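You operate a simulated robot arm through the tools that you are given. There is no shell and no other tool.

Carry out the task below with a simulated robot arm. There is one attempt and no reset: what you move stays moved.

TASK
Move the rusty bearing to the red tray, then fit the three new bearings in their seats.

The check looks at the end state, three seconds after you hand in, the way a careful person would. Anything else that was tipped, shoved, dropped, spilled or broken makes it a failure.

THE ROBOT
A 7-joint arm with a two-finger parallel gripper, fixed in place. Base frame: the origin is at the foot of the arm, x ahead of it, y to its left, z up. Readings come in mm, degrees, newtons and seconds.
Its first joint turns from -166.0 to 166.0 degrees. Payload 4.4 kg.
The tool frame sits at the grasp point between the pads (the TCP): z along the fingers, y along the line on which they close. The tips reach 23 mm beyond it. The gripper opens to 94 mm. The fingers are 38 mm wide and 10 mm thick; the gripper's body (54 by 96 mm) begins 39 mm behind the TCP.
Orientation is that of the tool frame in the base frame, as [roll, pitch, yaw] about the fixed x, y, z axes, in that order (R = Rz(yaw) Ry(pitch) Rx(roll)). With the fingers straight down and closing along the base's y, the tool's x points along the base's -x, its y along +y and its z along -z.

THE INTERFACE
- The arm moves only by the tool send_rows. Its argument "motion" is a list of rows, each an object (a shift or turn left out is 0, a gripper value left out holds the last) with "rotation": the turn, a rotation vector about the base's x, y, z in degrees, a list of three; "linear": the shift along the base's x, y, z in mm, a list of three; "grip": the finger opening in mm, from 0 to 94. In form: [{"rotation": [wx, wy, wz], "linear": [tx, ty, tz], "grip": grip}, ...]. A call has 1 to 20 rows; each row is the pose to reach, as a shift and turn from the pose commanded when the call began. Each row takes 0.2 s and may step no farther than 50 mm and 8.6 degrees from the row before; otherwise, or with a gripper value out of range, the whole call is refused. A pose out of reach is approached as far as the arm can. The call stops where the force on the tool passes 90 N (or 10 N more than at its start, if that is more) or the arm is blocked; 0.2 s more then pass. The fingers move at their own pace (about 72 mm/s each) and stop on an object; they squeeze with about 21 N. The grip force told is the motor's: it shows also when the fingers shut on nothing. Time passes only in rows, and 0.2 s behind the last, so rows that repeat a pose let the fingers close. It gives the time, the measured TCP pose, the force on the tool (base axes), the opening and the grip force at its end, in the units of the frame above (readings bear some noise), with the torque about the TCP (base axes, N m) and any sound that the robot's microphone picked up.
- Cameras (640 x 400 px; columns grow to the right, rows downward): "scene" is fixed at [219.4, 650.3, 1338.6]; the picture's right is [-0.56, -0.83, 0.00], its down [-0.37, 0.25, -0.89] and it looks along [0.74, -0.50, -0.45] (base axes); focal length 337 px, centre (320, 200). "wrist" rides on the gripper at [86, 16, -75] in the tool frame; the picture's right is [-0.18, 0.98, 0.00], its down [-0.58, -0.11, -0.81] and it looks along [-0.79, -0.15, 0.59] (tool axes); focal length 243 px, centre (320, 200). There is no depth. A picture from a camera that has moved, and an enlarged one, comes with that camera's place and axes in the base frame and with its lens.
- grab_frame(camera): a new picture of that camera. The clock stands still meanwhile.
- close_up(camera, box): a new picture of the part [left, top, right, bottom] of that camera's present view, enlarged. The clock stands still meanwhile.
- sign_off(): hands the job in; it is judged then, once.

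Nothing tells you positions but the pictures and the camera data. Unless the task says otherwise, let go and move clear before handing in.

The tools are called after "Emit:" as name(argument=value, ...) on one line, values as JSON. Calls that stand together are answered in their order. send_rows: Moves the arm, as the interface text tells. Its arguments: {"type":"object","properties":{"motion":{"type":"array","items":{"type":"object","properties":{"rotation":{"type":"array","items":{"type":"number"}},"linear":{"type":"array","items":{"type":"number"}},"grip":{"type":"number"}}}}},"required":["motion"]} The other tools are called the same way: grab_frame (camera) takes a picture; close_up (camera, box) takes an enlarged picture of a part of a camera's view; sign_off () hands the job in.

At the start:

```text
t: 0.0
eef_pos: [779.3, -0.1, 996.0]
tcp_rot: [179.8, -0.1, 179.9]
force: [0.1, -0.7, 0.3]
torque: [0.01, -0.02, 0.0]
width: 94.1
grasp_force: 0.1
```

scene: 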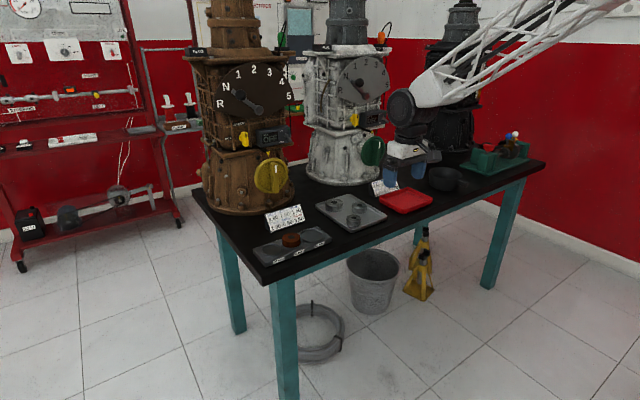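
wrist: 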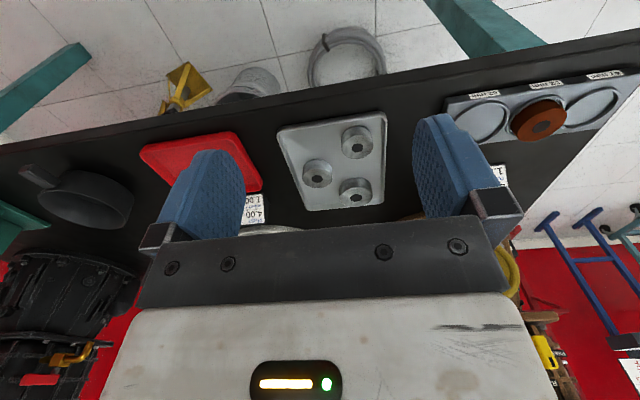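

I see a table with a seat plate (three seats, a rusty bearing in the middle one), a grey tray holding three new bearings, and a red tray. I'll look closer before moving.

Emit:
close_up(camera="scene", box=[240, 190, 400, 290])

Emit:
close_up(camera="wrist", box=[430, 50, 640, 180])

Emit:
close_up(camera="wrist", box=[240, 100, 420, 240])

Emit:
close_up(camera="scene", box=[300, 150, 560, 300])

```text
4.00 times, centred on (320, 240) of scene
camera zoom: at [219.4, 650.3, 1338.6], right [-0.56, -0.83, 0.0], down [-0.37, 0.25, -0.89], along [0.74, -0.5, -0.45], focal length 1349 px, centre (320, 40)
```

zoom: 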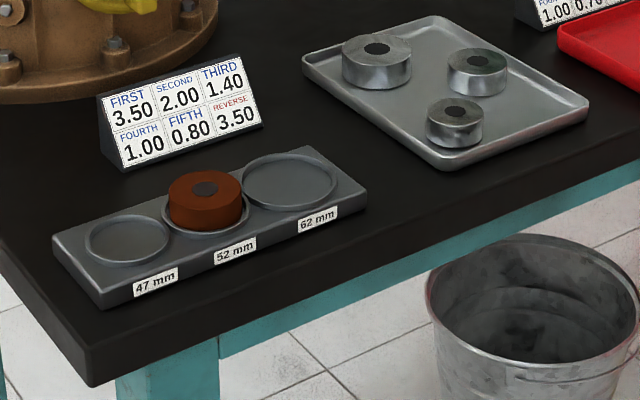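

```text
3.05 times, centred on (535, 115) of wrist
camera zoom: at [692.1, 16.8, 1071.9], right [0.19, 0.98, 0.0], down [0.58, -0.11, 0.81], along [0.79, -0.15, -0.59], focal length 739 px, centre (-335, 459)
```

zoom: 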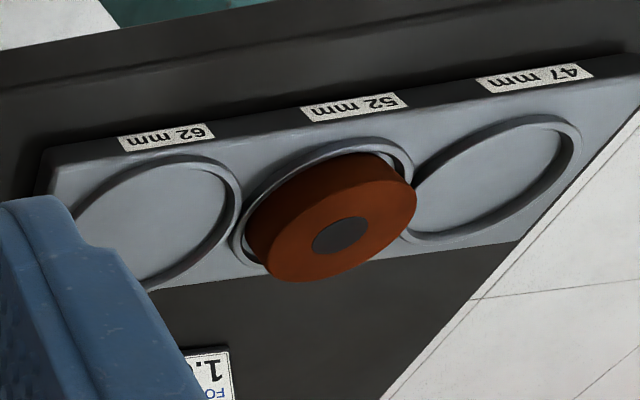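

```text
2.86 times, centred on (330, 170) of wrist
camera zoom: at [692.1, 16.8, 1071.9], right [0.19, 0.98, 0.0], down [0.58, -0.11, 0.81], along [0.79, -0.15, -0.59], focal length 693 px, centre (291, 286)
```

zoom: 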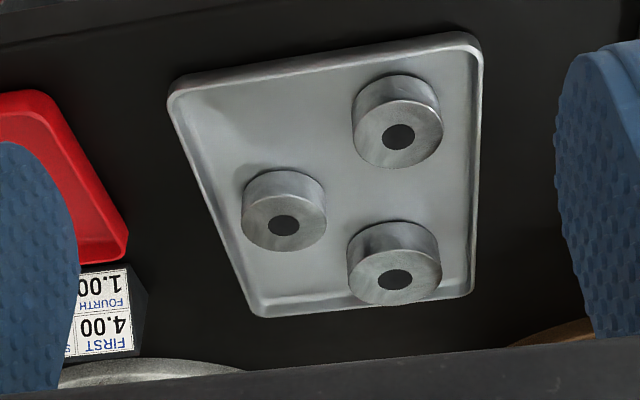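

```text
2.46 times, centred on (430, 225) of scene
camera zoom: at [219.4, 650.3, 1338.6], right [-0.56, -0.83, 0.0], down [-0.37, 0.25, -0.89], along [0.74, -0.5, -0.45], focal length 830 px, centre (49, 138)
```

zoom: 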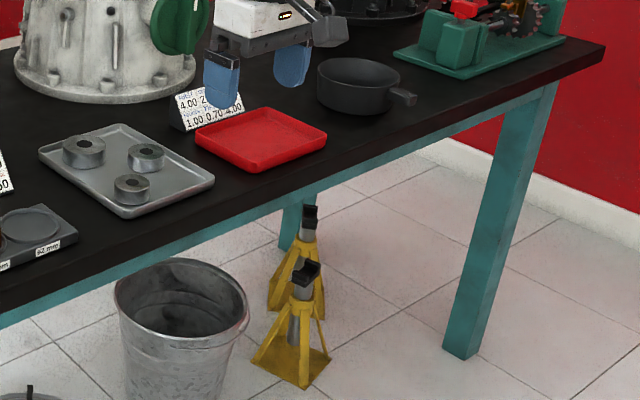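

The rusty bearing appears to be near (940, 262, 810). The seats run along y at x≈935, the tray bearings are near x≈930–1050, and the red tray is near (946, -219). I'll move to above the seat plate for a closer look and to learn the reach.

Emit:
send_rows(motion=[{"linear": [15, 40, -5], "grip": 94}, {"linear": [30, 80, -10]}, {"linear": [45, 120, -20]}, {"linear": [60, 160, -30]}, {"linear": [75, 200, -40]}, {"linear": [90, 230, -50]}, {"linear": [90, 230, -50]}])

Emit:
grab_frame(camera="wrist")

Emit:
grab_frame(camera="scene")

```text
t: 1.6
eef_pos: [869.1, 229.4, 946.3]
tcp_rot: [179.9, 0.0, 179.8]
force: [-0.2, 0.2, 0.2]
torque: [-0.03, 0.0, -0.03]
width: 94.1
grasp_force: 0.1
```

```text
taken
camera wrist: at [782.0, 247.1, 1022.1], right [0.19, 0.98, 0.0], down [0.58, -0.11, 0.81], along [0.79, -0.15, -0.59], focal length 243 px, centre (320, 200)
```

wrist: 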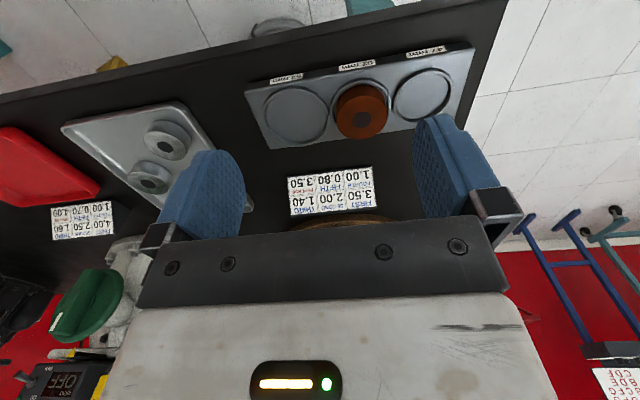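

```text
taken
```

scene: 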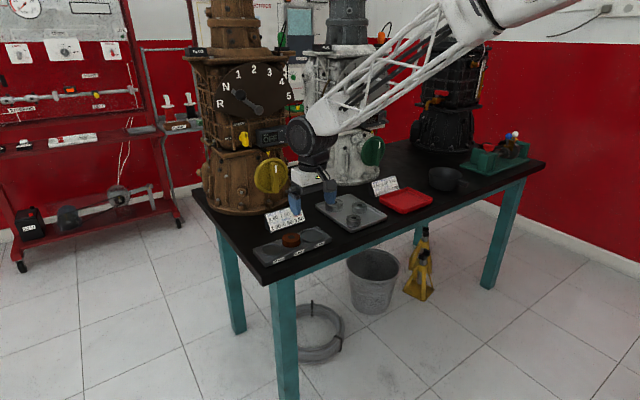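

The camera model agrees with the scene. I'll take close-ups for precise positions of the plate and bearing.

Emit:
close_up(camera="wrist", box=[240, 30, 480, 180])

Emit:
close_up(camera="scene", box=[245, 210, 341, 270])

Emit:
close_up(camera="scene", box=[305, 185, 401, 245])

```text
2.67 times, centred on (360, 105) of wrist
camera zoom: at [782.0, 247.1, 1022.1], right [0.19, 0.98, 0.0], down [0.58, -0.11, 0.81], along [0.79, -0.15, -0.59], focal length 647 px, centre (213, 453)
```

zoom: 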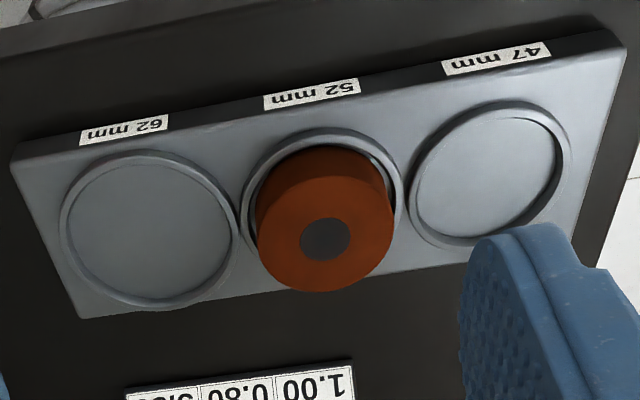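

```text
6.67 times, centred on (293, 240) of scene
camera zoom: at [219.4, 650.3, 1338.6], right [-0.56, -0.83, 0.0], down [-0.37, 0.25, -0.89], along [0.74, -0.5, -0.45], focal length 2248 px, centre (500, -67)
```

zoom: 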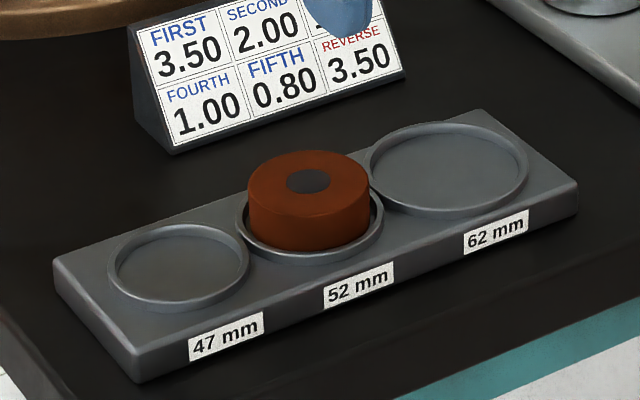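

```text
6.67 times, centred on (353, 215) of scene
camera zoom: at [219.4, 650.3, 1338.6], right [-0.56, -0.83, 0.0], down [-0.37, 0.25, -0.89], along [0.74, -0.5, -0.45], focal length 2248 px, centre (100, 100)
```

zoom: 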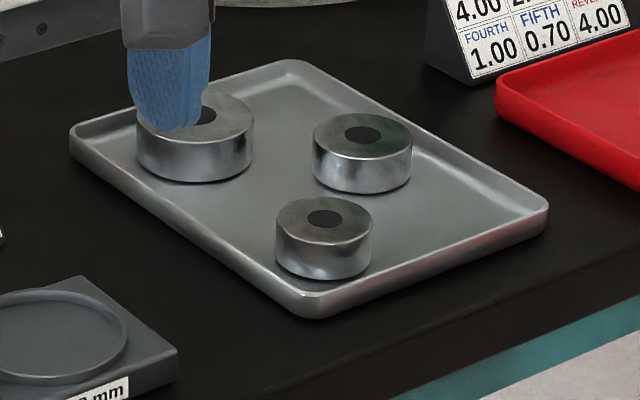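

The estimates agree: the rusty bearing is at about (939, 262), with its top at z≈810. New bearing sizes by pixel width look like front = 47, right = 52 and far = 62 mm. Next I test the reach above the seat, then yaw so the fingers close along x.

Emit:
send_rows(motion=[{"linear": [35, 16, -20]}, {"linear": [69, 33, -46]}, {"linear": [69, 33, -66]}, {"linear": [69, 33, -66]}])

Emit:
grab_frame(camera="wrist")

```text
t: 2.6
eef_pos: [937.9, 264.2, 879.5]
tcp_rot: [179.9, -0.1, 179.9]
force: [-0.2, -0.2, 0.2]
torque: [-0.03, 0.02, -0.01]
width: 94.0
grasp_force: 0.0
```

```text
taken
camera wrist: at [851.1, 280.2, 955.3], right [0.19, 0.98, 0.0], down [0.58, -0.11, 0.81], along [0.79, -0.15, -0.59], focal length 243 px, centre (320, 200)
```

wrist: 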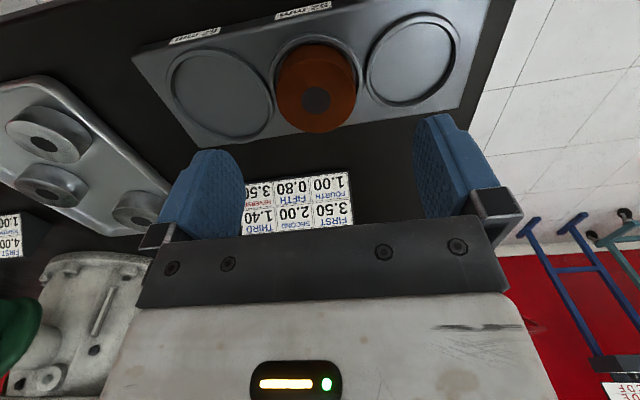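

Reach is fine here. I'll take a close-up for a refined position of the bearing and seats.

Emit:
close_up(camera="wrist", box=[130, 0, 490, 160])

Emit:
close_up(camera="wrist", box=[240, 10, 400, 150])

```text
1.78 times, centred on (310, 80) of wrist
camera zoom: at [851.1, 280.2, 955.3], right [0.19, 0.98, 0.0], down [0.58, -0.11, 0.81], along [0.79, -0.15, -0.59], focal length 431 px, centre (338, 413)
```

zoom: 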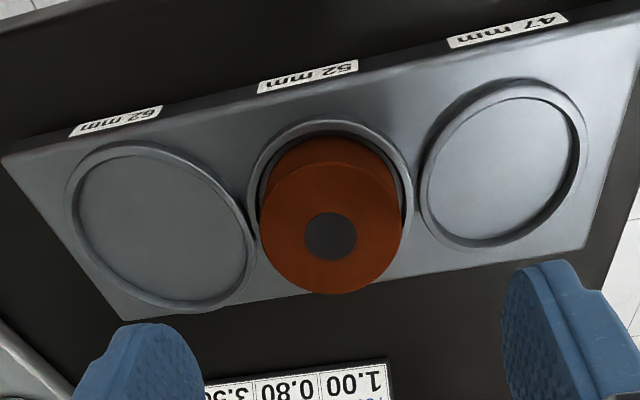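

```text
2.86 times, centred on (320, 80) of wrist
camera zoom: at [851.1, 280.2, 955.3], right [0.19, 0.98, 0.0], down [0.58, -0.11, 0.81], along [0.79, -0.15, -0.59], focal length 693 px, centre (320, 543)
```

zoom: 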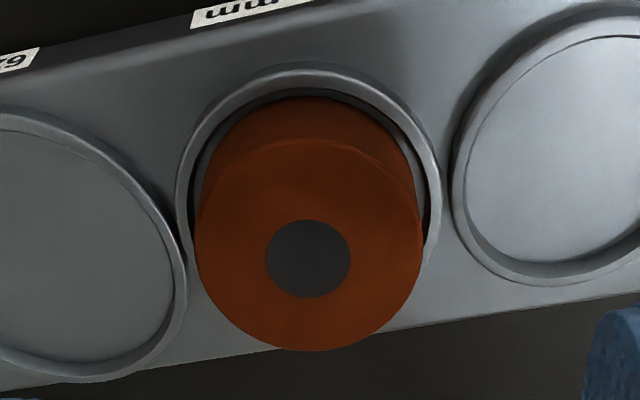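

The rusty bearing refines to ≈(938, 262), the plate is aligned with y, and the seats sit near y≈193, 261.5 and 326. I'll yaw by 90° at this height so the fingers close along x, which clears neighbouring seats.

Emit:
send_rows(motion=[{"rotation": [0, 0, 8]}, {"rotation": [0, 0, 16]}, {"rotation": [0, 0, 24]}, {"rotation": [0, 0, 32]}, {"rotation": [0, 0, 40]}, {"rotation": [0, 0, 48]}, {"rotation": [0, 0, 56]}, {"rotation": [0, 0, 64]}, {"rotation": [0, 0, 72]}, {"rotation": [0, 0, 80]}, {"rotation": [0, 0, 86]}, {"rotation": [0, 0, 90]}, {"rotation": [0, 0, 90]}])

Emit:
grab_frame(camera="wrist")

Emit:
grab_frame(camera="scene")

```text
t: 5.4
eef_pos: [938.4, 262.7, 879.8]
tcp_rot: [179.9, -0.1, -90.0]
force: [0.1, -0.9, 0.1]
torque: [0.01, -0.01, 0.01]
width: 94.1
grasp_force: 0.0
```

```text
taken
camera wrist: at [921.2, 177.2, 955.9], right [-0.98, 0.18, 0.0], down [0.11, 0.58, 0.81], along [0.15, 0.79, -0.59], focal length 243 px, centre (320, 200)
```

wrist: 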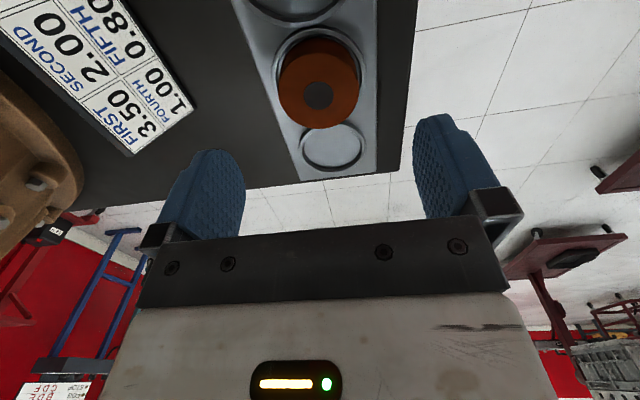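

```text
taken
```

scene: 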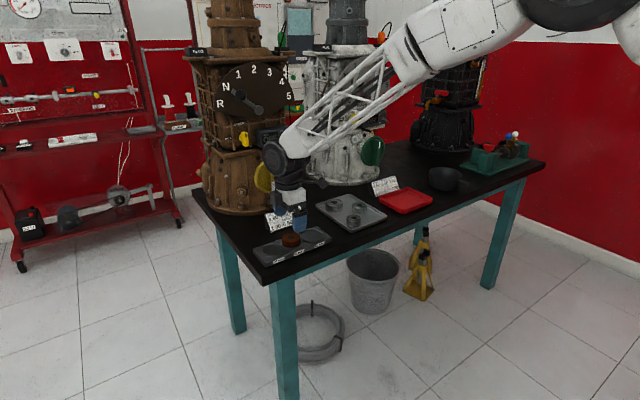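

Yaw works and the pose is held. I'll take a side-view close-up to refine x.

Emit:
close_up(camera="wrist", box=[230, 0, 410, 190])

Emit:
close_up(camera="scene", box=[220, 120, 348, 270])

```text
2.11 times, centred on (320, 95) of wrist
camera zoom: at [921.2, 177.2, 955.9], right [-0.98, 0.18, 0.0], down [0.11, 0.58, 0.81], along [0.15, 0.79, -0.59], focal length 511 px, centre (320, 421)
```

zoom: 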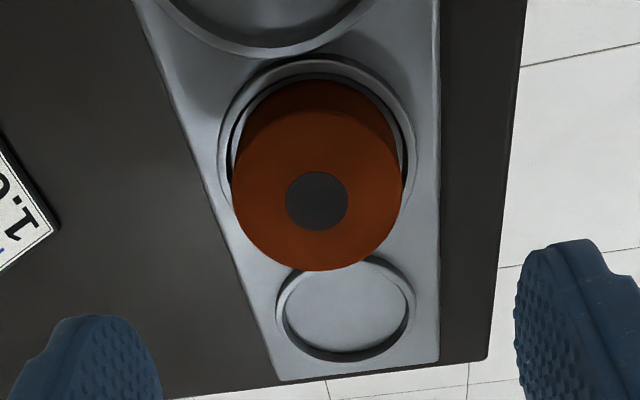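

```text
2.67 times, centred on (284, 195) of scene
camera zoom: at [219.4, 650.3, 1338.6], right [-0.56, -0.83, 0.0], down [-0.37, 0.25, -0.89], along [0.74, -0.5, -0.45], focal length 899 px, centre (416, 213)
```

zoom: 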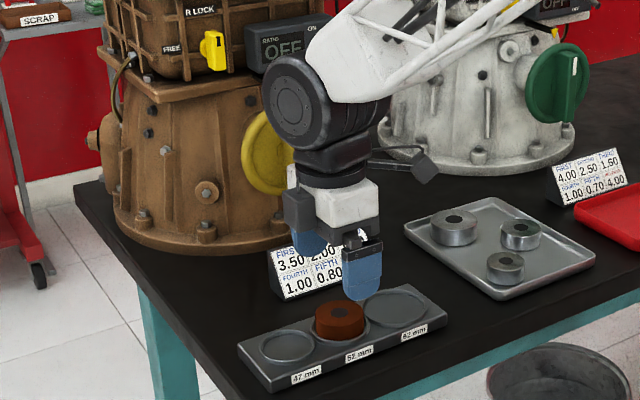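

The rusty bearing is confirmed at ≈(938, 261.5). I'll narrow the opening and descend to z≈821, tips just above the ring, then close.

Emit:
send_rows(motion=[{"linear": [0, -0.5, 0], "grip": 72}, {"linear": [0, -1, -20], "grip": 72}, {"linear": [0, -1, -40]}, {"linear": [0, -1, -50]}, {"linear": [0, -1, -56]}, {"linear": [0, -1, -58]}, {"linear": [0, -1, -58]}])

Emit:
grab_frame(camera="wrist")

Emit:
close_up(camera="scene", box=[260, 180, 340, 250])

```text
t: 7.0
eef_pos: [938.0, 261.8, 823.4]
tcp_rot: [-179.9, 0.0, -90.1]
force: [-0.7, -0.1, 0.4]
torque: [0.02, 0.01, -0.02]
width: 72.2
grasp_force: 0.0
```

```text
taken
camera wrist: at [920.9, 176.2, 898.5], right [-0.98, 0.19, 0.0], down [0.11, 0.58, 0.81], along [0.15, 0.79, -0.59], focal length 243 px, centre (320, 200)
```

wrist: 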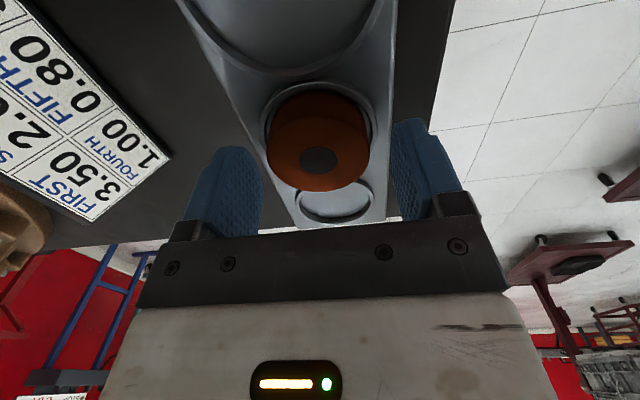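

```text
5.71 times, centred on (300, 215) of scene
camera zoom: at [219.4, 650.3, 1338.6], right [-0.56, -0.83, 0.0], down [-0.37, 0.25, -0.89], along [0.74, -0.5, -0.45], focal length 1927 px, centre (434, 114)
```

zoom: 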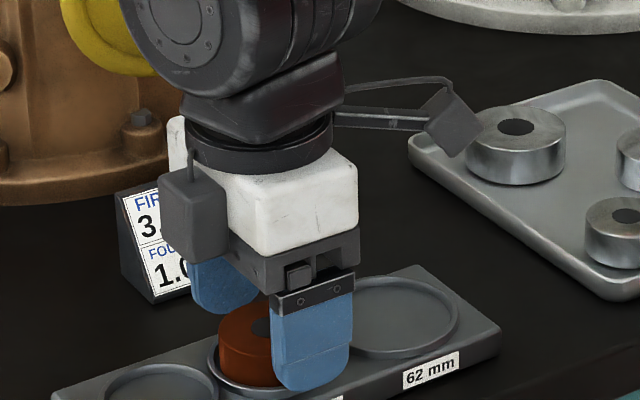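

Aligned, with the fingers straddling the bearing. Closing, then lifting slightly.

Emit:
send_rows(motion=[{"grip": 40}, {"grip": 40}, {"grip": 40}, {"grip": 40}])

```text
t: 8.0
eef_pos: [937.8, 262.1, 823.6]
tcp_rot: [179.9, 0.0, -90.1]
force: [-0.9, 1.4, 0.6]
torque: [0.01, -0.07, 0.02]
width: 51.4
grasp_force: 21.2
```

Gripped at 51.4 mm. Lifting straight up.

Emit:
send_rows(motion=[{"linear": [0, 0, 5]}, {"linear": [0, 0, 15]}, {"linear": [0, 0, 40]}, {"linear": [0, 0, 80]}, {"linear": [0, 0, 80]}])

Emit:
grab_frame(camera="wrist")

Emit:
close_up(camera="scene", box=[245, 160, 361, 270])

```text
t: 9.2
eef_pos: [937.4, 263.1, 901.5]
tcp_rot: [179.9, -0.1, -90.0]
force: [-0.6, 0.0, -2.1]
torque: [-0.01, 0.0, 0.0]
width: 51.1
grasp_force: 20.8
```

```text
taken
camera wrist: at [921.4, 176.9, 978.2], right [-0.98, 0.19, 0.0], down [0.11, 0.58, 0.81], along [0.15, 0.79, -0.59], focal length 243 px, centre (320, 200)
```

wrist: 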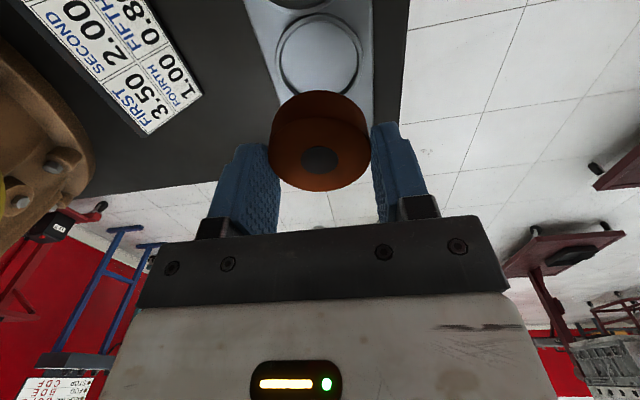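

```text
3.64 times, centred on (303, 215) of scene
camera zoom: at [219.4, 650.3, 1338.6], right [-0.56, -0.83, 0.0], down [-0.37, 0.25, -0.89], along [0.74, -0.5, -0.45], focal length 1226 px, centre (382, 146)
```

zoom: 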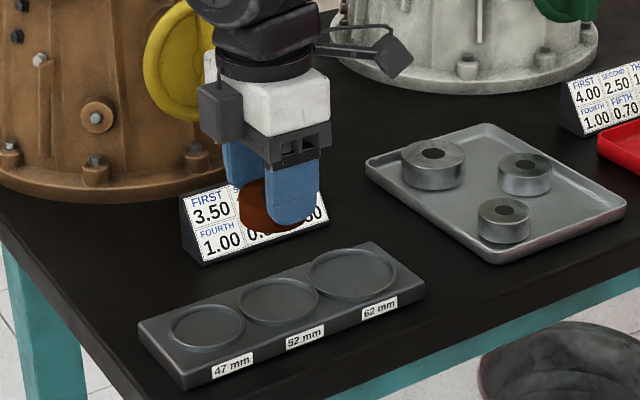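

The rusty bearing is held and the seats are empty. I'll carry it at height towards the red tray at about (943, -217).

Emit:
send_rows(motion=[{"linear": [0, -30, 5]}, {"linear": [0, -75, 10]}, {"linear": [0, -120, 10]}, {"linear": [0, -165, 10]}, {"linear": [0, -210, 10]}, {"linear": [0, -255, 10]}, {"linear": [0, -300, 10]}, {"linear": [0, -345, 10]}, {"linear": [0, -390, 10]}, {"linear": [0, -430, 10]}, {"linear": [0, -460, 10]}, {"linear": [0, -475, 10]}, {"linear": [0, -475, 10]}])

Emit:
grab_frame(camera="wrist")

Emit:
close_up(camera="scene", box=[340, 140, 468, 240])

```text
t: 12.0
eef_pos: [937.9, -213.2, 910.2]
tcp_rot: [179.9, -0.1, -90.1]
force: [0.2, 0.1, -1.3]
torque: [-0.01, 0.02, -0.01]
width: 51.0
grasp_force: 20.5
```

```text
taken
camera wrist: at [921.4, -299.5, 987.4], right [-0.98, 0.19, 0.0], down [0.11, 0.58, 0.81], along [0.15, 0.79, -0.59], focal length 243 px, centre (320, 200)
```

wrist: 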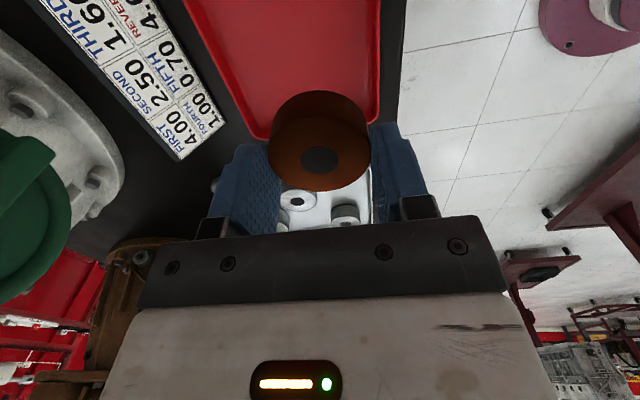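

```text
4.00 times, centred on (404, 190) of scene
camera zoom: at [219.4, 650.3, 1338.6], right [-0.56, -0.83, 0.0], down [-0.37, 0.25, -0.89], along [0.74, -0.5, -0.45], focal length 1349 px, centre (-16, 240)
```

zoom: 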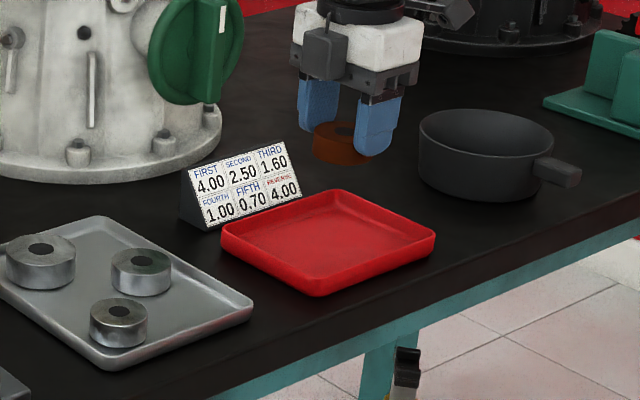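

The red tray spans roughly x 885–1008, y -295 to -150, centre ≈(946, -222). I'll shift and lower to just above its floor.

Emit:
send_rows(motion=[{"linear": [8, -9, 0]}, {"linear": [8, -9, -30]}, {"linear": [8, -9, -60]}, {"linear": [8, -9, -75]}, {"linear": [8, -9, -84]}, {"linear": [8, -9, -84]}])

Emit:
grab_frame(camera="wrist")

Emit:
close_up(camera="scene", box=[365, 160, 445, 220])

```text
t: 13.4
eef_pos: [946.0, -222.3, 827.9]
tcp_rot: [-179.9, -0.2, -90.0]
force: [-0.1, 0.2, -2.2]
torque: [0.03, 0.01, 0.02]
width: 51.4
grasp_force: 20.9
```

```text
taken
camera wrist: at [929.2, -308.2, 903.7], right [-0.98, 0.19, 0.0], down [0.11, 0.58, 0.81], along [0.15, 0.79, -0.59], focal length 243 px, centre (320, 200)
```

wrist: 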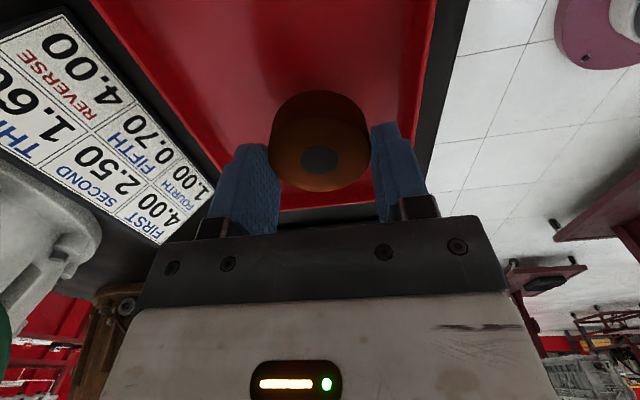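

```text
6.67 times, centred on (405, 190) of scene
camera zoom: at [219.4, 650.3, 1338.6], right [-0.56, -0.83, 0.0], down [-0.37, 0.25, -0.89], along [0.74, -0.5, -0.45], focal length 2248 px, centre (-247, 267)
```

zoom: 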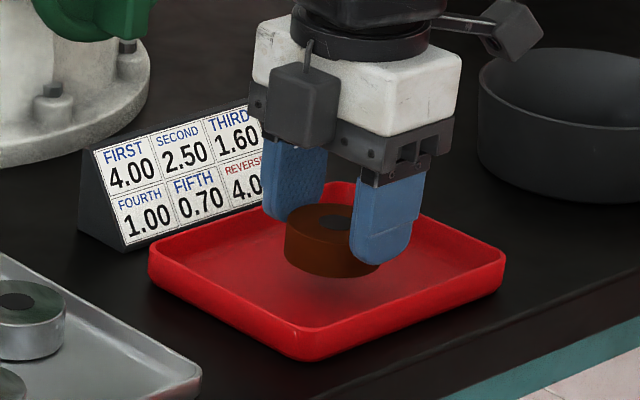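

The bearing hangs centred over the tray and still above the floor. Lowering in small steps while watching the force.

Emit:
send_rows(motion=[{"linear": [0, 0, -4]}, {"linear": [0, 0, -7]}, {"linear": [0, 0, -9]}, {"linear": [0, 0, -9]}])

Emit:
close_up(camera="scene", box=[365, 160, 445, 220])

```text
t: 14.4
eef_pos: [945.6, -222.5, 818.9]
tcp_rot: [179.9, 0.0, -90.1]
force: [0.3, -0.1, -1.8]
torque: [-0.01, -0.01, 0.01]
width: 51.1
grasp_force: 21.1
```

```text
6.67 times, centred on (405, 190) of scene
camera zoom: at [219.4, 650.3, 1338.6], right [-0.56, -0.83, 0.0], down [-0.37, 0.25, -0.89], along [0.74, -0.5, -0.45], focal length 2248 px, centre (-247, 267)
```

zoom: 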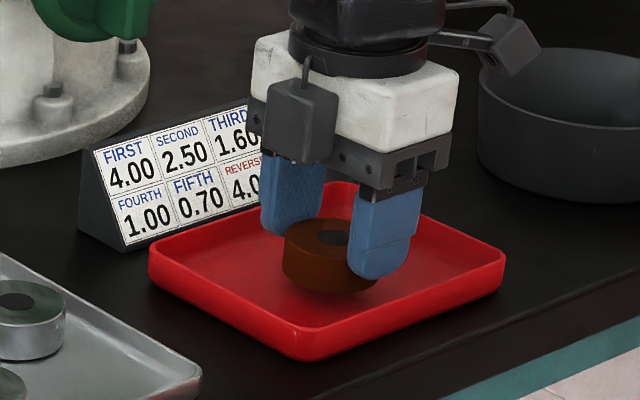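

Emit:
send_rows(motion=[{"linear": [0, 0, -2]}, {"linear": [0, 0, -3]}, {"linear": [0, 0, -4]}, {"linear": [0, 0, -4]}])

Emit:
close_up(camera="scene", box=[365, 160, 445, 220])

```text
t: 15.4
eef_pos: [945.1, -222.4, 815.3]
tcp_rot: [179.9, -0.1, -90.1]
force: [0.2, 0.0, -1.8]
torque: [-0.01, -0.02, 0.01]
width: 50.8
grasp_force: 20.7
```

```text
6.67 times, centred on (405, 190) of scene
camera zoom: at [219.4, 650.3, 1338.6], right [-0.56, -0.83, 0.0], down [-0.37, 0.25, -0.89], along [0.74, -0.5, -0.45], focal length 2248 px, centre (-247, 267)
```

zoom: 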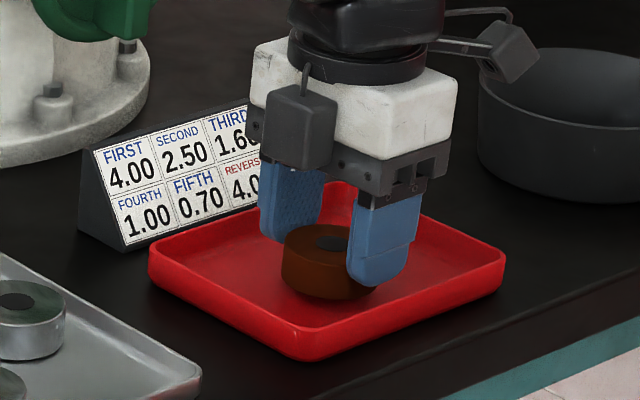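

The bearing is still not touching, so I'll continue down gently.

Emit:
send_rows(motion=[{"linear": [0, 0, -1]}, {"linear": [0, 0, -2]}, {"linear": [0, 0, -3]}, {"linear": [0, 0, -3]}])

Emit:
close_up(camera="scene", box=[380, 175, 430, 212])

```text
t: 16.4
eef_pos: [945.3, -222.6, 811.7]
tcp_rot: [179.9, -0.1, -90.1]
force: [-0.9, 0.4, -3.0]
torque: [-0.02, 0.0, -0.02]
width: 51.0
grasp_force: 20.7
```

```text
10.81 times, centred on (405, 194) of scene
camera zoom: at [219.4, 650.3, 1338.6], right [-0.56, -0.83, 0.0], down [-0.37, 0.25, -0.89], along [0.74, -0.5, -0.45], focal length 3645 px, centre (-599, 270)
```

zoom: 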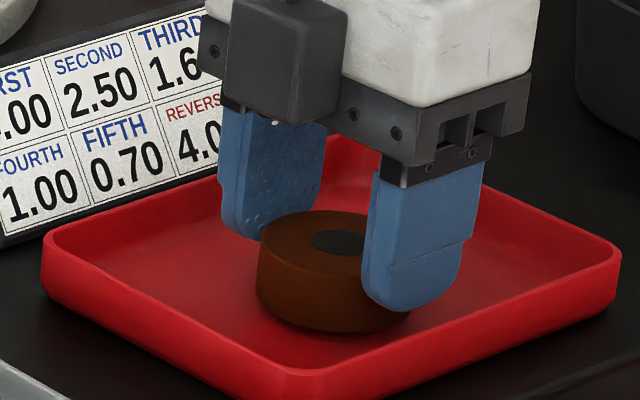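

Emit:
send_rows(motion=[{"linear": [0, 0, -1]}, {"linear": [0, 0, -2]}, {"linear": [0, 0, -2]}])

```text
t: 17.2
eef_pos: [945.7, -221.3, 809.7]
tcp_rot: [179.9, -0.2, -90.1]
force: [-0.1, 0.9, -1.0]
torque: [-0.03, -0.02, -0.03]
width: 50.9
grasp_force: 20.3
```

Emit:
send_rows(motion=[{"linear": [0, 0, -1]}, {"linear": [0, 0, -2]}, {"linear": [0, 0, -2]}])

Emit:
close_up(camera="scene", box=[380, 175, 430, 212])

```text
t: 18.0
eef_pos: [946.6, -222.6, 807.5]
tcp_rot: [-179.9, -0.1, -90.1]
force: [-0.7, -0.5, 5.3]
torque: [0.01, 0.05, 0.0]
width: 50.9
grasp_force: 21.3
```

```text
10.81 times, centred on (405, 194) of scene
camera zoom: at [219.4, 650.3, 1338.6], right [-0.56, -0.83, 0.0], down [-0.37, 0.25, -0.89], along [0.74, -0.5, -0.45], focal length 3645 px, centre (-599, 270)
```

zoom: 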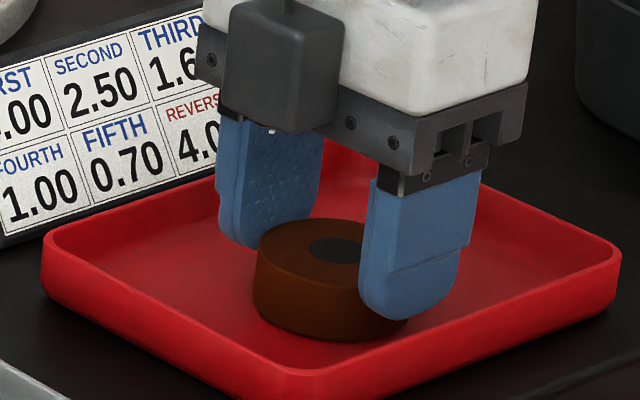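

Contact felt at TCP z≈808. Releasing (opening modestly inside the tray) and rising.

Emit:
send_rows(motion=[{"grip": 64}, {"grip": 64}, {"linear": [0, 0, 5], "grip": 64}, {"linear": [0, 0, 30]}, {"linear": [0, 0, 70]}, {"linear": [0, 0, 100]}, {"linear": [0, 0, 100]}])

Emit:
grab_frame(camera="wrist")

Emit:
close_up(camera="scene", box=[365, 160, 445, 220])

```text
t: 19.6
eef_pos: [945.8, -221.6, 909.1]
tcp_rot: [180.0, -0.1, -90.1]
force: [-0.4, 0.4, 0.1]
torque: [0.02, 0.01, 0.0]
width: 64.1
grasp_force: 0.1
```

```text
taken
camera wrist: at [929.5, -308.0, 984.4], right [-0.98, 0.19, 0.0], down [0.11, 0.58, 0.81], along [0.15, 0.79, -0.59], focal length 243 px, centre (320, 200)
```

wrist: 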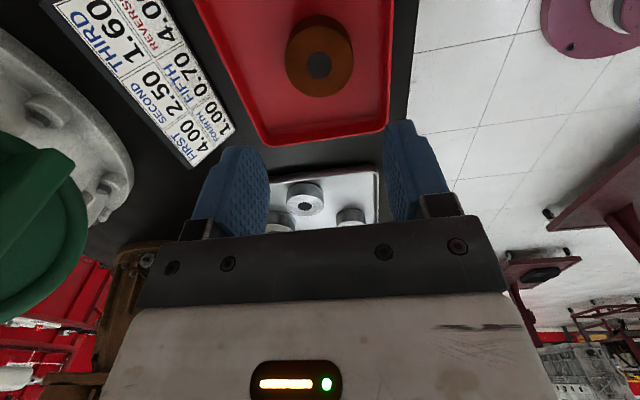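

```text
6.67 times, centred on (405, 190) of scene
camera zoom: at [219.4, 650.3, 1338.6], right [-0.56, -0.83, 0.0], down [-0.37, 0.25, -0.89], along [0.74, -0.5, -0.45], focal length 2248 px, centre (-247, 267)
```

zoom: 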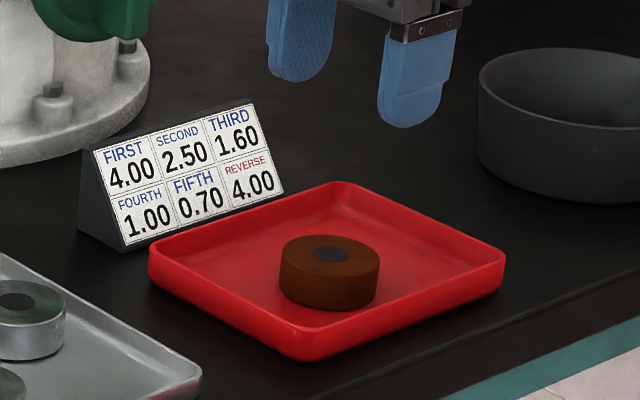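

The rusty bearing rests in the red tray. Next I move over the grey tray to measure the new bearings.

Emit:
send_rows(motion=[{"linear": [5, 35, 5]}, {"linear": [10, 75, 10]}, {"linear": [15, 115, 15]}, {"linear": [18, 145, 20]}, {"linear": [18, 160, 20], "grip": 80}, {"linear": [18, 160, 20]}])

Emit:
grab_frame(camera="wrist")

Emit:
close_up(camera="wrist", box=[200, 0, 440, 180])

Emit:
close_up(camera="scene", box=[305, 185, 401, 245])

```text
t: 21.0
eef_pos: [963.9, -61.5, 927.1]
tcp_rot: [179.9, -0.1, -90.1]
force: [0.1, 0.0, 0.7]
torque: [-0.01, -0.02, 0.01]
width: 80.0
grasp_force: 0.0
```

```text
taken
camera wrist: at [947.1, -147.8, 1003.6], right [-0.98, 0.19, 0.0], down [0.11, 0.58, 0.81], along [0.15, 0.79, -0.59], focal length 243 px, centre (320, 200)
```

wrist: 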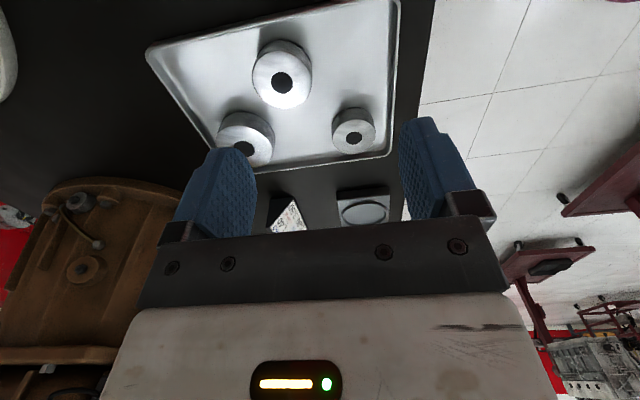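

```text
2.22 times, centred on (320, 90) of wrist
camera zoom: at [947.1, -147.8, 1003.6], right [-0.98, 0.19, 0.0], down [0.11, 0.58, 0.81], along [0.15, 0.79, -0.59], focal length 539 px, centre (320, 444)
```

zoom: 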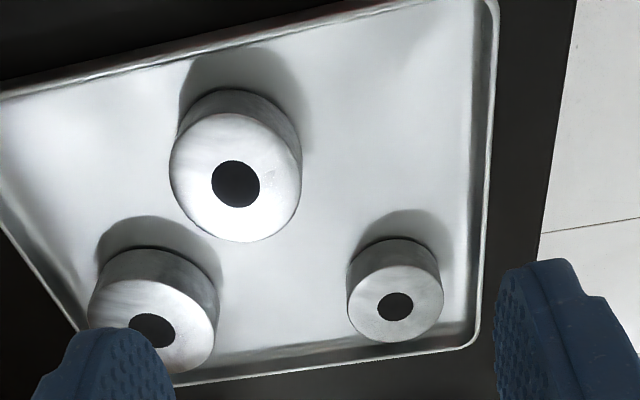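

```text
6.67 times, centred on (353, 215) of scene
camera zoom: at [219.4, 650.3, 1338.6], right [-0.56, -0.83, 0.0], down [-0.37, 0.25, -0.89], along [0.74, -0.5, -0.45], focal length 2248 px, centre (100, 100)
```

zoom: 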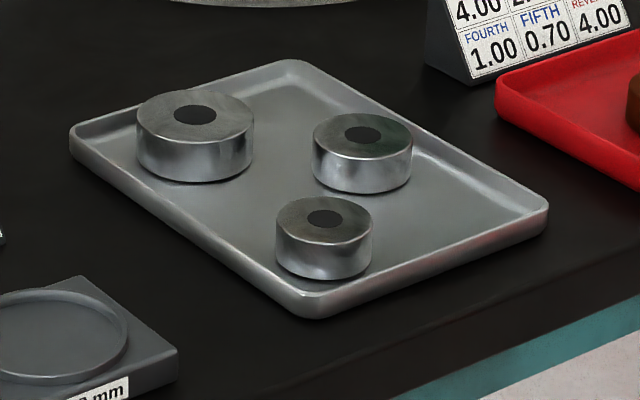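

The new bearings' tops are near z≈796. The 52 is at ≈(1001, -45), the 47 at ≈(944, 27), and the 62 at ≈(1067, 17), which is beyond the nominal tool-down reach. I'll test the vertical reach there while staying high.

Emit:
send_rows(motion=[{"linear": [20, 25, 0]}, {"linear": [40, 50, 0]}, {"linear": [60, 78, 0]}, {"linear": [80, 78, 0]}, {"linear": [103, 78, 0]}, {"linear": [103, 78, 0]}])

Emit:
close_up(camera="scene", box=[255, 80, 415, 240])

```text
t: 22.4
eef_pos: [1067.5, 16.2, 928.4]
tcp_rot: [-180.0, -0.1, -90.1]
force: [-0.5, -0.5, -0.4]
torque: [-0.05, 0.0, 0.01]
width: 79.8
grasp_force: 0.0
```

```text
2.50 times, centred on (335, 160) of scene
camera zoom: at [219.4, 650.3, 1338.6], right [-0.56, -0.83, 0.0], down [-0.37, 0.25, -0.89], along [0.74, -0.5, -0.45], focal length 843 px, centre (282, 300)
```

zoom: 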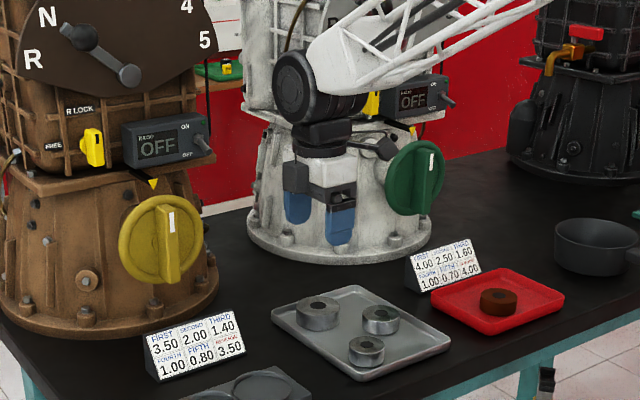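

Reach is fine there. The 62 sits close to the tray's far wall, so I'll grip it along y: yaw back to the original heading and look.

Emit:
send_rows(motion=[{"rotation": [0, 0, -8]}, {"rotation": [0, 0, -16]}, {"rotation": [0, 0, -24]}, {"rotation": [0, 0, -32]}, {"rotation": [0, 0, -40]}, {"rotation": [0, 0, -48]}, {"rotation": [0, 0, -56]}, {"rotation": [0, 0, -64]}, {"rotation": [0, 0, -72]}, {"rotation": [0, 0, -80]}, {"rotation": [0, 0, -86]}, {"rotation": [0, 0, -90], "linear": [0, 0, -20]}, {"rotation": [0, 0, -90], "linear": [0, 0, -38]}, {"rotation": [0, 0, -90], "linear": [0, 0, -38]}])

Emit:
grab_frame(camera="wrist")

Emit:
close_up(camera="wrist", box=[200, 0, 440, 180])

Emit:
close_up(camera="scene", box=[255, 80, 415, 240])

```text
t: 25.4
eef_pos: [1067.4, 17.0, 891.1]
tcp_rot: [179.8, -0.1, 179.9]
force: [0.1, 0.1, 0.0]
torque: [-0.01, 0.04, 0.01]
width: 80.1
grasp_force: 0.0
```

```text
taken
camera wrist: at [980.2, 32.8, 965.8], right [0.19, 0.98, 0.0], down [0.58, -0.11, 0.81], along [0.79, -0.15, -0.59], focal length 243 px, centre (320, 200)
```

wrist: 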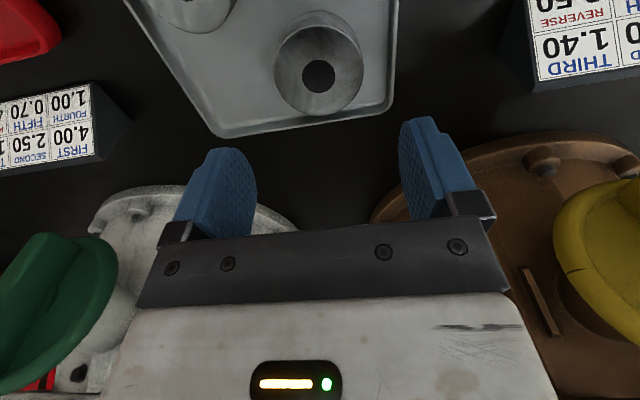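

```text
2.22 times, centred on (320, 90) of wrist
camera zoom: at [980.2, 32.8, 965.8], right [0.19, 0.98, 0.0], down [0.58, -0.11, 0.81], along [0.79, -0.15, -0.59], focal length 539 px, centre (320, 444)
```

zoom: 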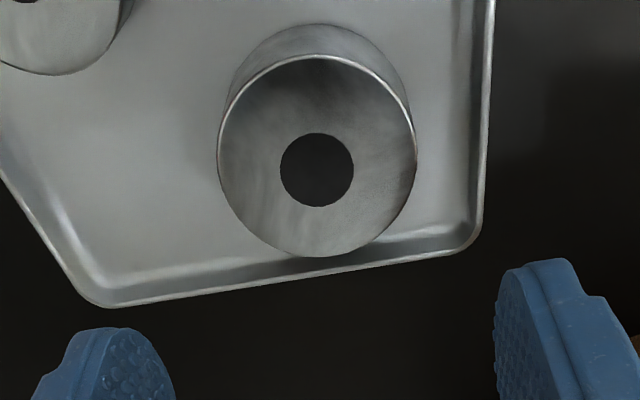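

```text
2.50 times, centred on (335, 160) of scene
camera zoom: at [219.4, 650.3, 1338.6], right [-0.56, -0.83, 0.0], down [-0.37, 0.25, -0.89], along [0.74, -0.5, -0.45], focal length 843 px, centre (282, 300)
```

zoom: 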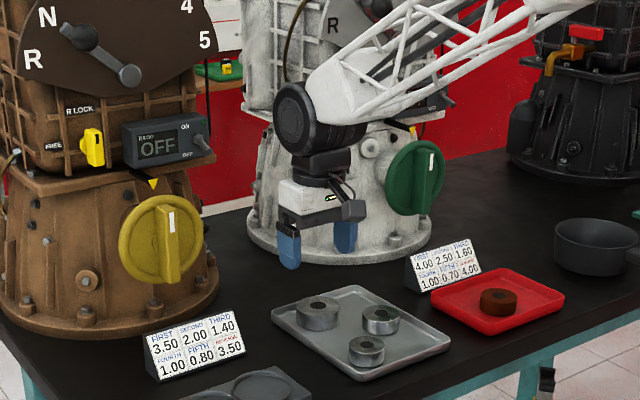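

The 62 bearing is at ≈(1065, 16.3). I'll descend over it with the fingers closing along y.

Emit:
send_rows(motion=[{"linear": [-2.3, -0.5, -20]}, {"linear": [-2.3, -0.5, -45]}, {"linear": [-2.3, -0.5, -60]}, {"linear": [-2.3, -0.5, -60]}])

Emit:
grab_frame(camera="wrist")

Emit:
close_up(camera="scene", box=[300, 160, 380, 230])

```text
t: 26.4
eef_pos: [1063.3, 17.3, 829.8]
tcp_rot: [179.9, -0.1, 179.9]
force: [0.0, 1.4, -0.4]
torque: [-0.03, 0.03, 0.01]
width: 80.0
grasp_force: 0.1
```

```text
taken
camera wrist: at [977.5, 32.8, 905.0], right [0.19, 0.98, 0.0], down [0.58, -0.11, 0.81], along [0.79, -0.15, -0.59], focal length 243 px, centre (320, 200)
```

wrist: 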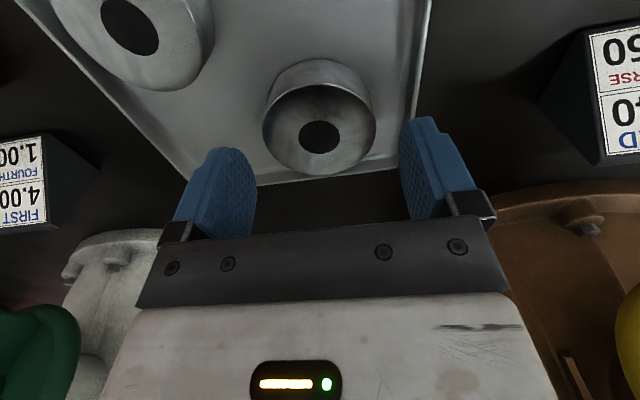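

```text
5.71 times, centred on (340, 195) of scene
camera zoom: at [219.4, 650.3, 1338.6], right [-0.56, -0.83, 0.0], down [-0.37, 0.25, -0.89], along [0.74, -0.5, -0.45], focal length 1927 px, centre (206, 229)
```

zoom: 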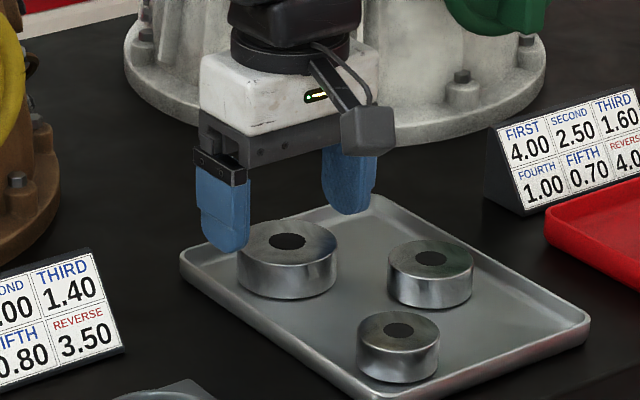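

Centred to within a millimetre. Descending the remaining 22 mm and closing.

Emit:
send_rows(motion=[{"linear": [0, -0.5, -8]}, {"linear": [0, -0.5, -15]}, {"linear": [0, -0.5, -20]}, {"linear": [0, -0.5, -22]}, {"linear": [0, -0.5, -22]}, {"linear": [0, -0.5, -22], "grip": 50}, {"linear": [0, -0.5, -22], "grip": 50}, {"linear": [0, -0.5, -22], "grip": 50}, {"linear": [0, -0.5, -22], "grip": 50}])

Emit:
close_up(camera="scene", box=[300, 160, 380, 230])

Emit:
grab_frame(camera="wrist")

```text
t: 28.4
eef_pos: [1063.5, 16.7, 807.8]
tcp_rot: [179.9, -0.2, 179.8]
force: [0.1, 0.1, -0.6]
torque: [-0.06, -0.02, -0.04]
width: 61.1
grasp_force: 21.1
```

```text
5.71 times, centred on (340, 195) of scene
camera zoom: at [219.4, 650.3, 1338.6], right [-0.56, -0.83, 0.0], down [-0.37, 0.25, -0.89], along [0.74, -0.5, -0.45], focal length 1927 px, centre (206, 229)
```

zoom: 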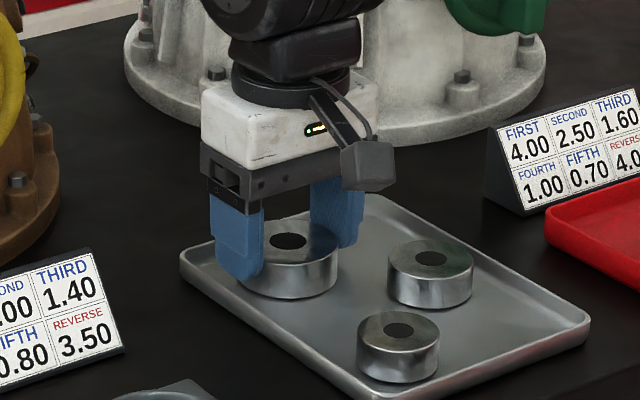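

```text
taken
camera wrist: at [977.3, 32.0, 883.6], right [0.19, 0.98, 0.0], down [0.58, -0.11, 0.81], along [0.79, -0.15, -0.59], focal length 243 px, centre (320, 200)
```

wrist: 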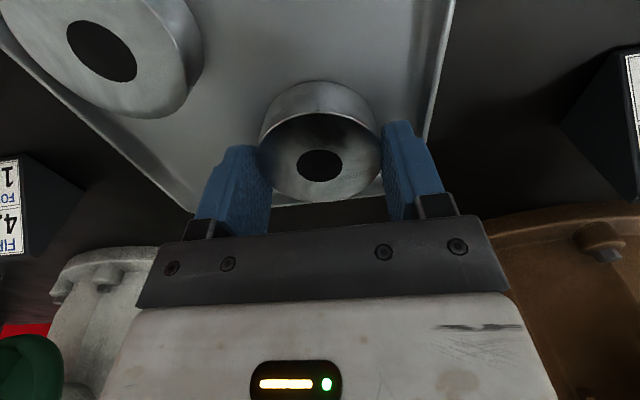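

Gripped at 61.1 mm reading, so this is the 62. Lifting and carrying to above seat 62.

Emit:
send_rows(motion=[{"linear": [0, 0, 4]}, {"linear": [0, 0, 15]}, {"linear": [0, 0, 50]}, {"linear": [0, 0, 90]}, {"linear": [-20, 20, 120]}, {"linear": [-50, 55, 142]}, {"linear": [-80, 90, 142]}, {"linear": [-105, 130, 142]}, {"linear": [-120, 160, 142]}, {"linear": [-129, 176, 142]}, {"linear": [-129, 176, 142]}])

Emit:
grab_frame(camera="wrist")

Emit:
close_up(camera="wrist", box=[240, 0, 480, 130])

Emit:
close_up(camera="scene", box=[245, 160, 361, 270])

```text
refused: row 6 steps farther than a row can; nothing moved
```

```text
taken
camera wrist: at [977.3, 32.0, 883.6], right [0.19, 0.98, 0.0], down [0.58, -0.11, 0.81], along [0.79, -0.15, -0.59], focal length 243 px, centre (320, 200)
```

wrist: 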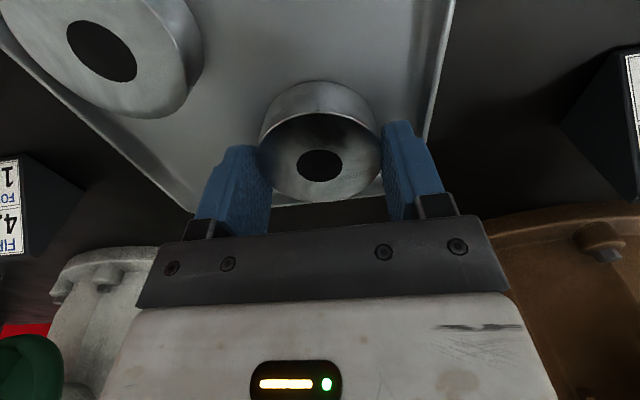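

```text
2.67 times, centred on (360, 65) of wrist
camera zoom: at [977.3, 32.0, 883.6], right [0.19, 0.98, 0.0], down [0.58, -0.11, 0.81], along [0.79, -0.15, -0.59], focal length 647 px, centre (213, 560)
```

zoom: 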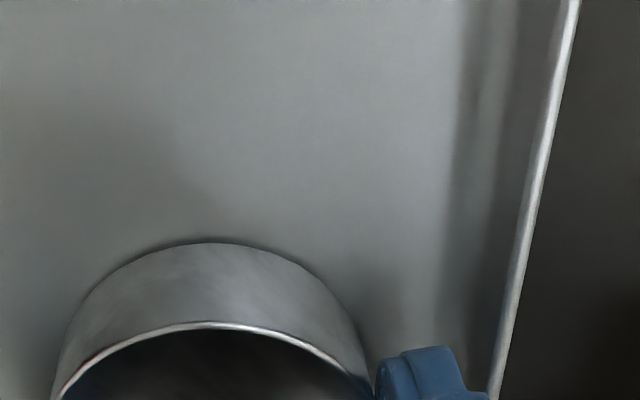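

```text
3.64 times, centred on (303, 215) of scene
camera zoom: at [219.4, 650.3, 1338.6], right [-0.56, -0.83, 0.0], down [-0.37, 0.25, -0.89], along [0.74, -0.5, -0.45], focal length 1226 px, centre (382, 146)
```

zoom: 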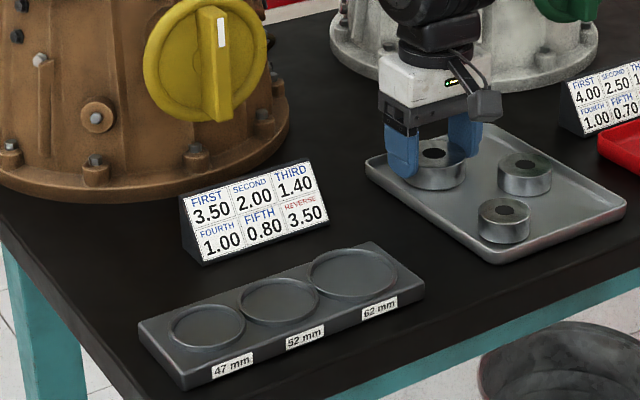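

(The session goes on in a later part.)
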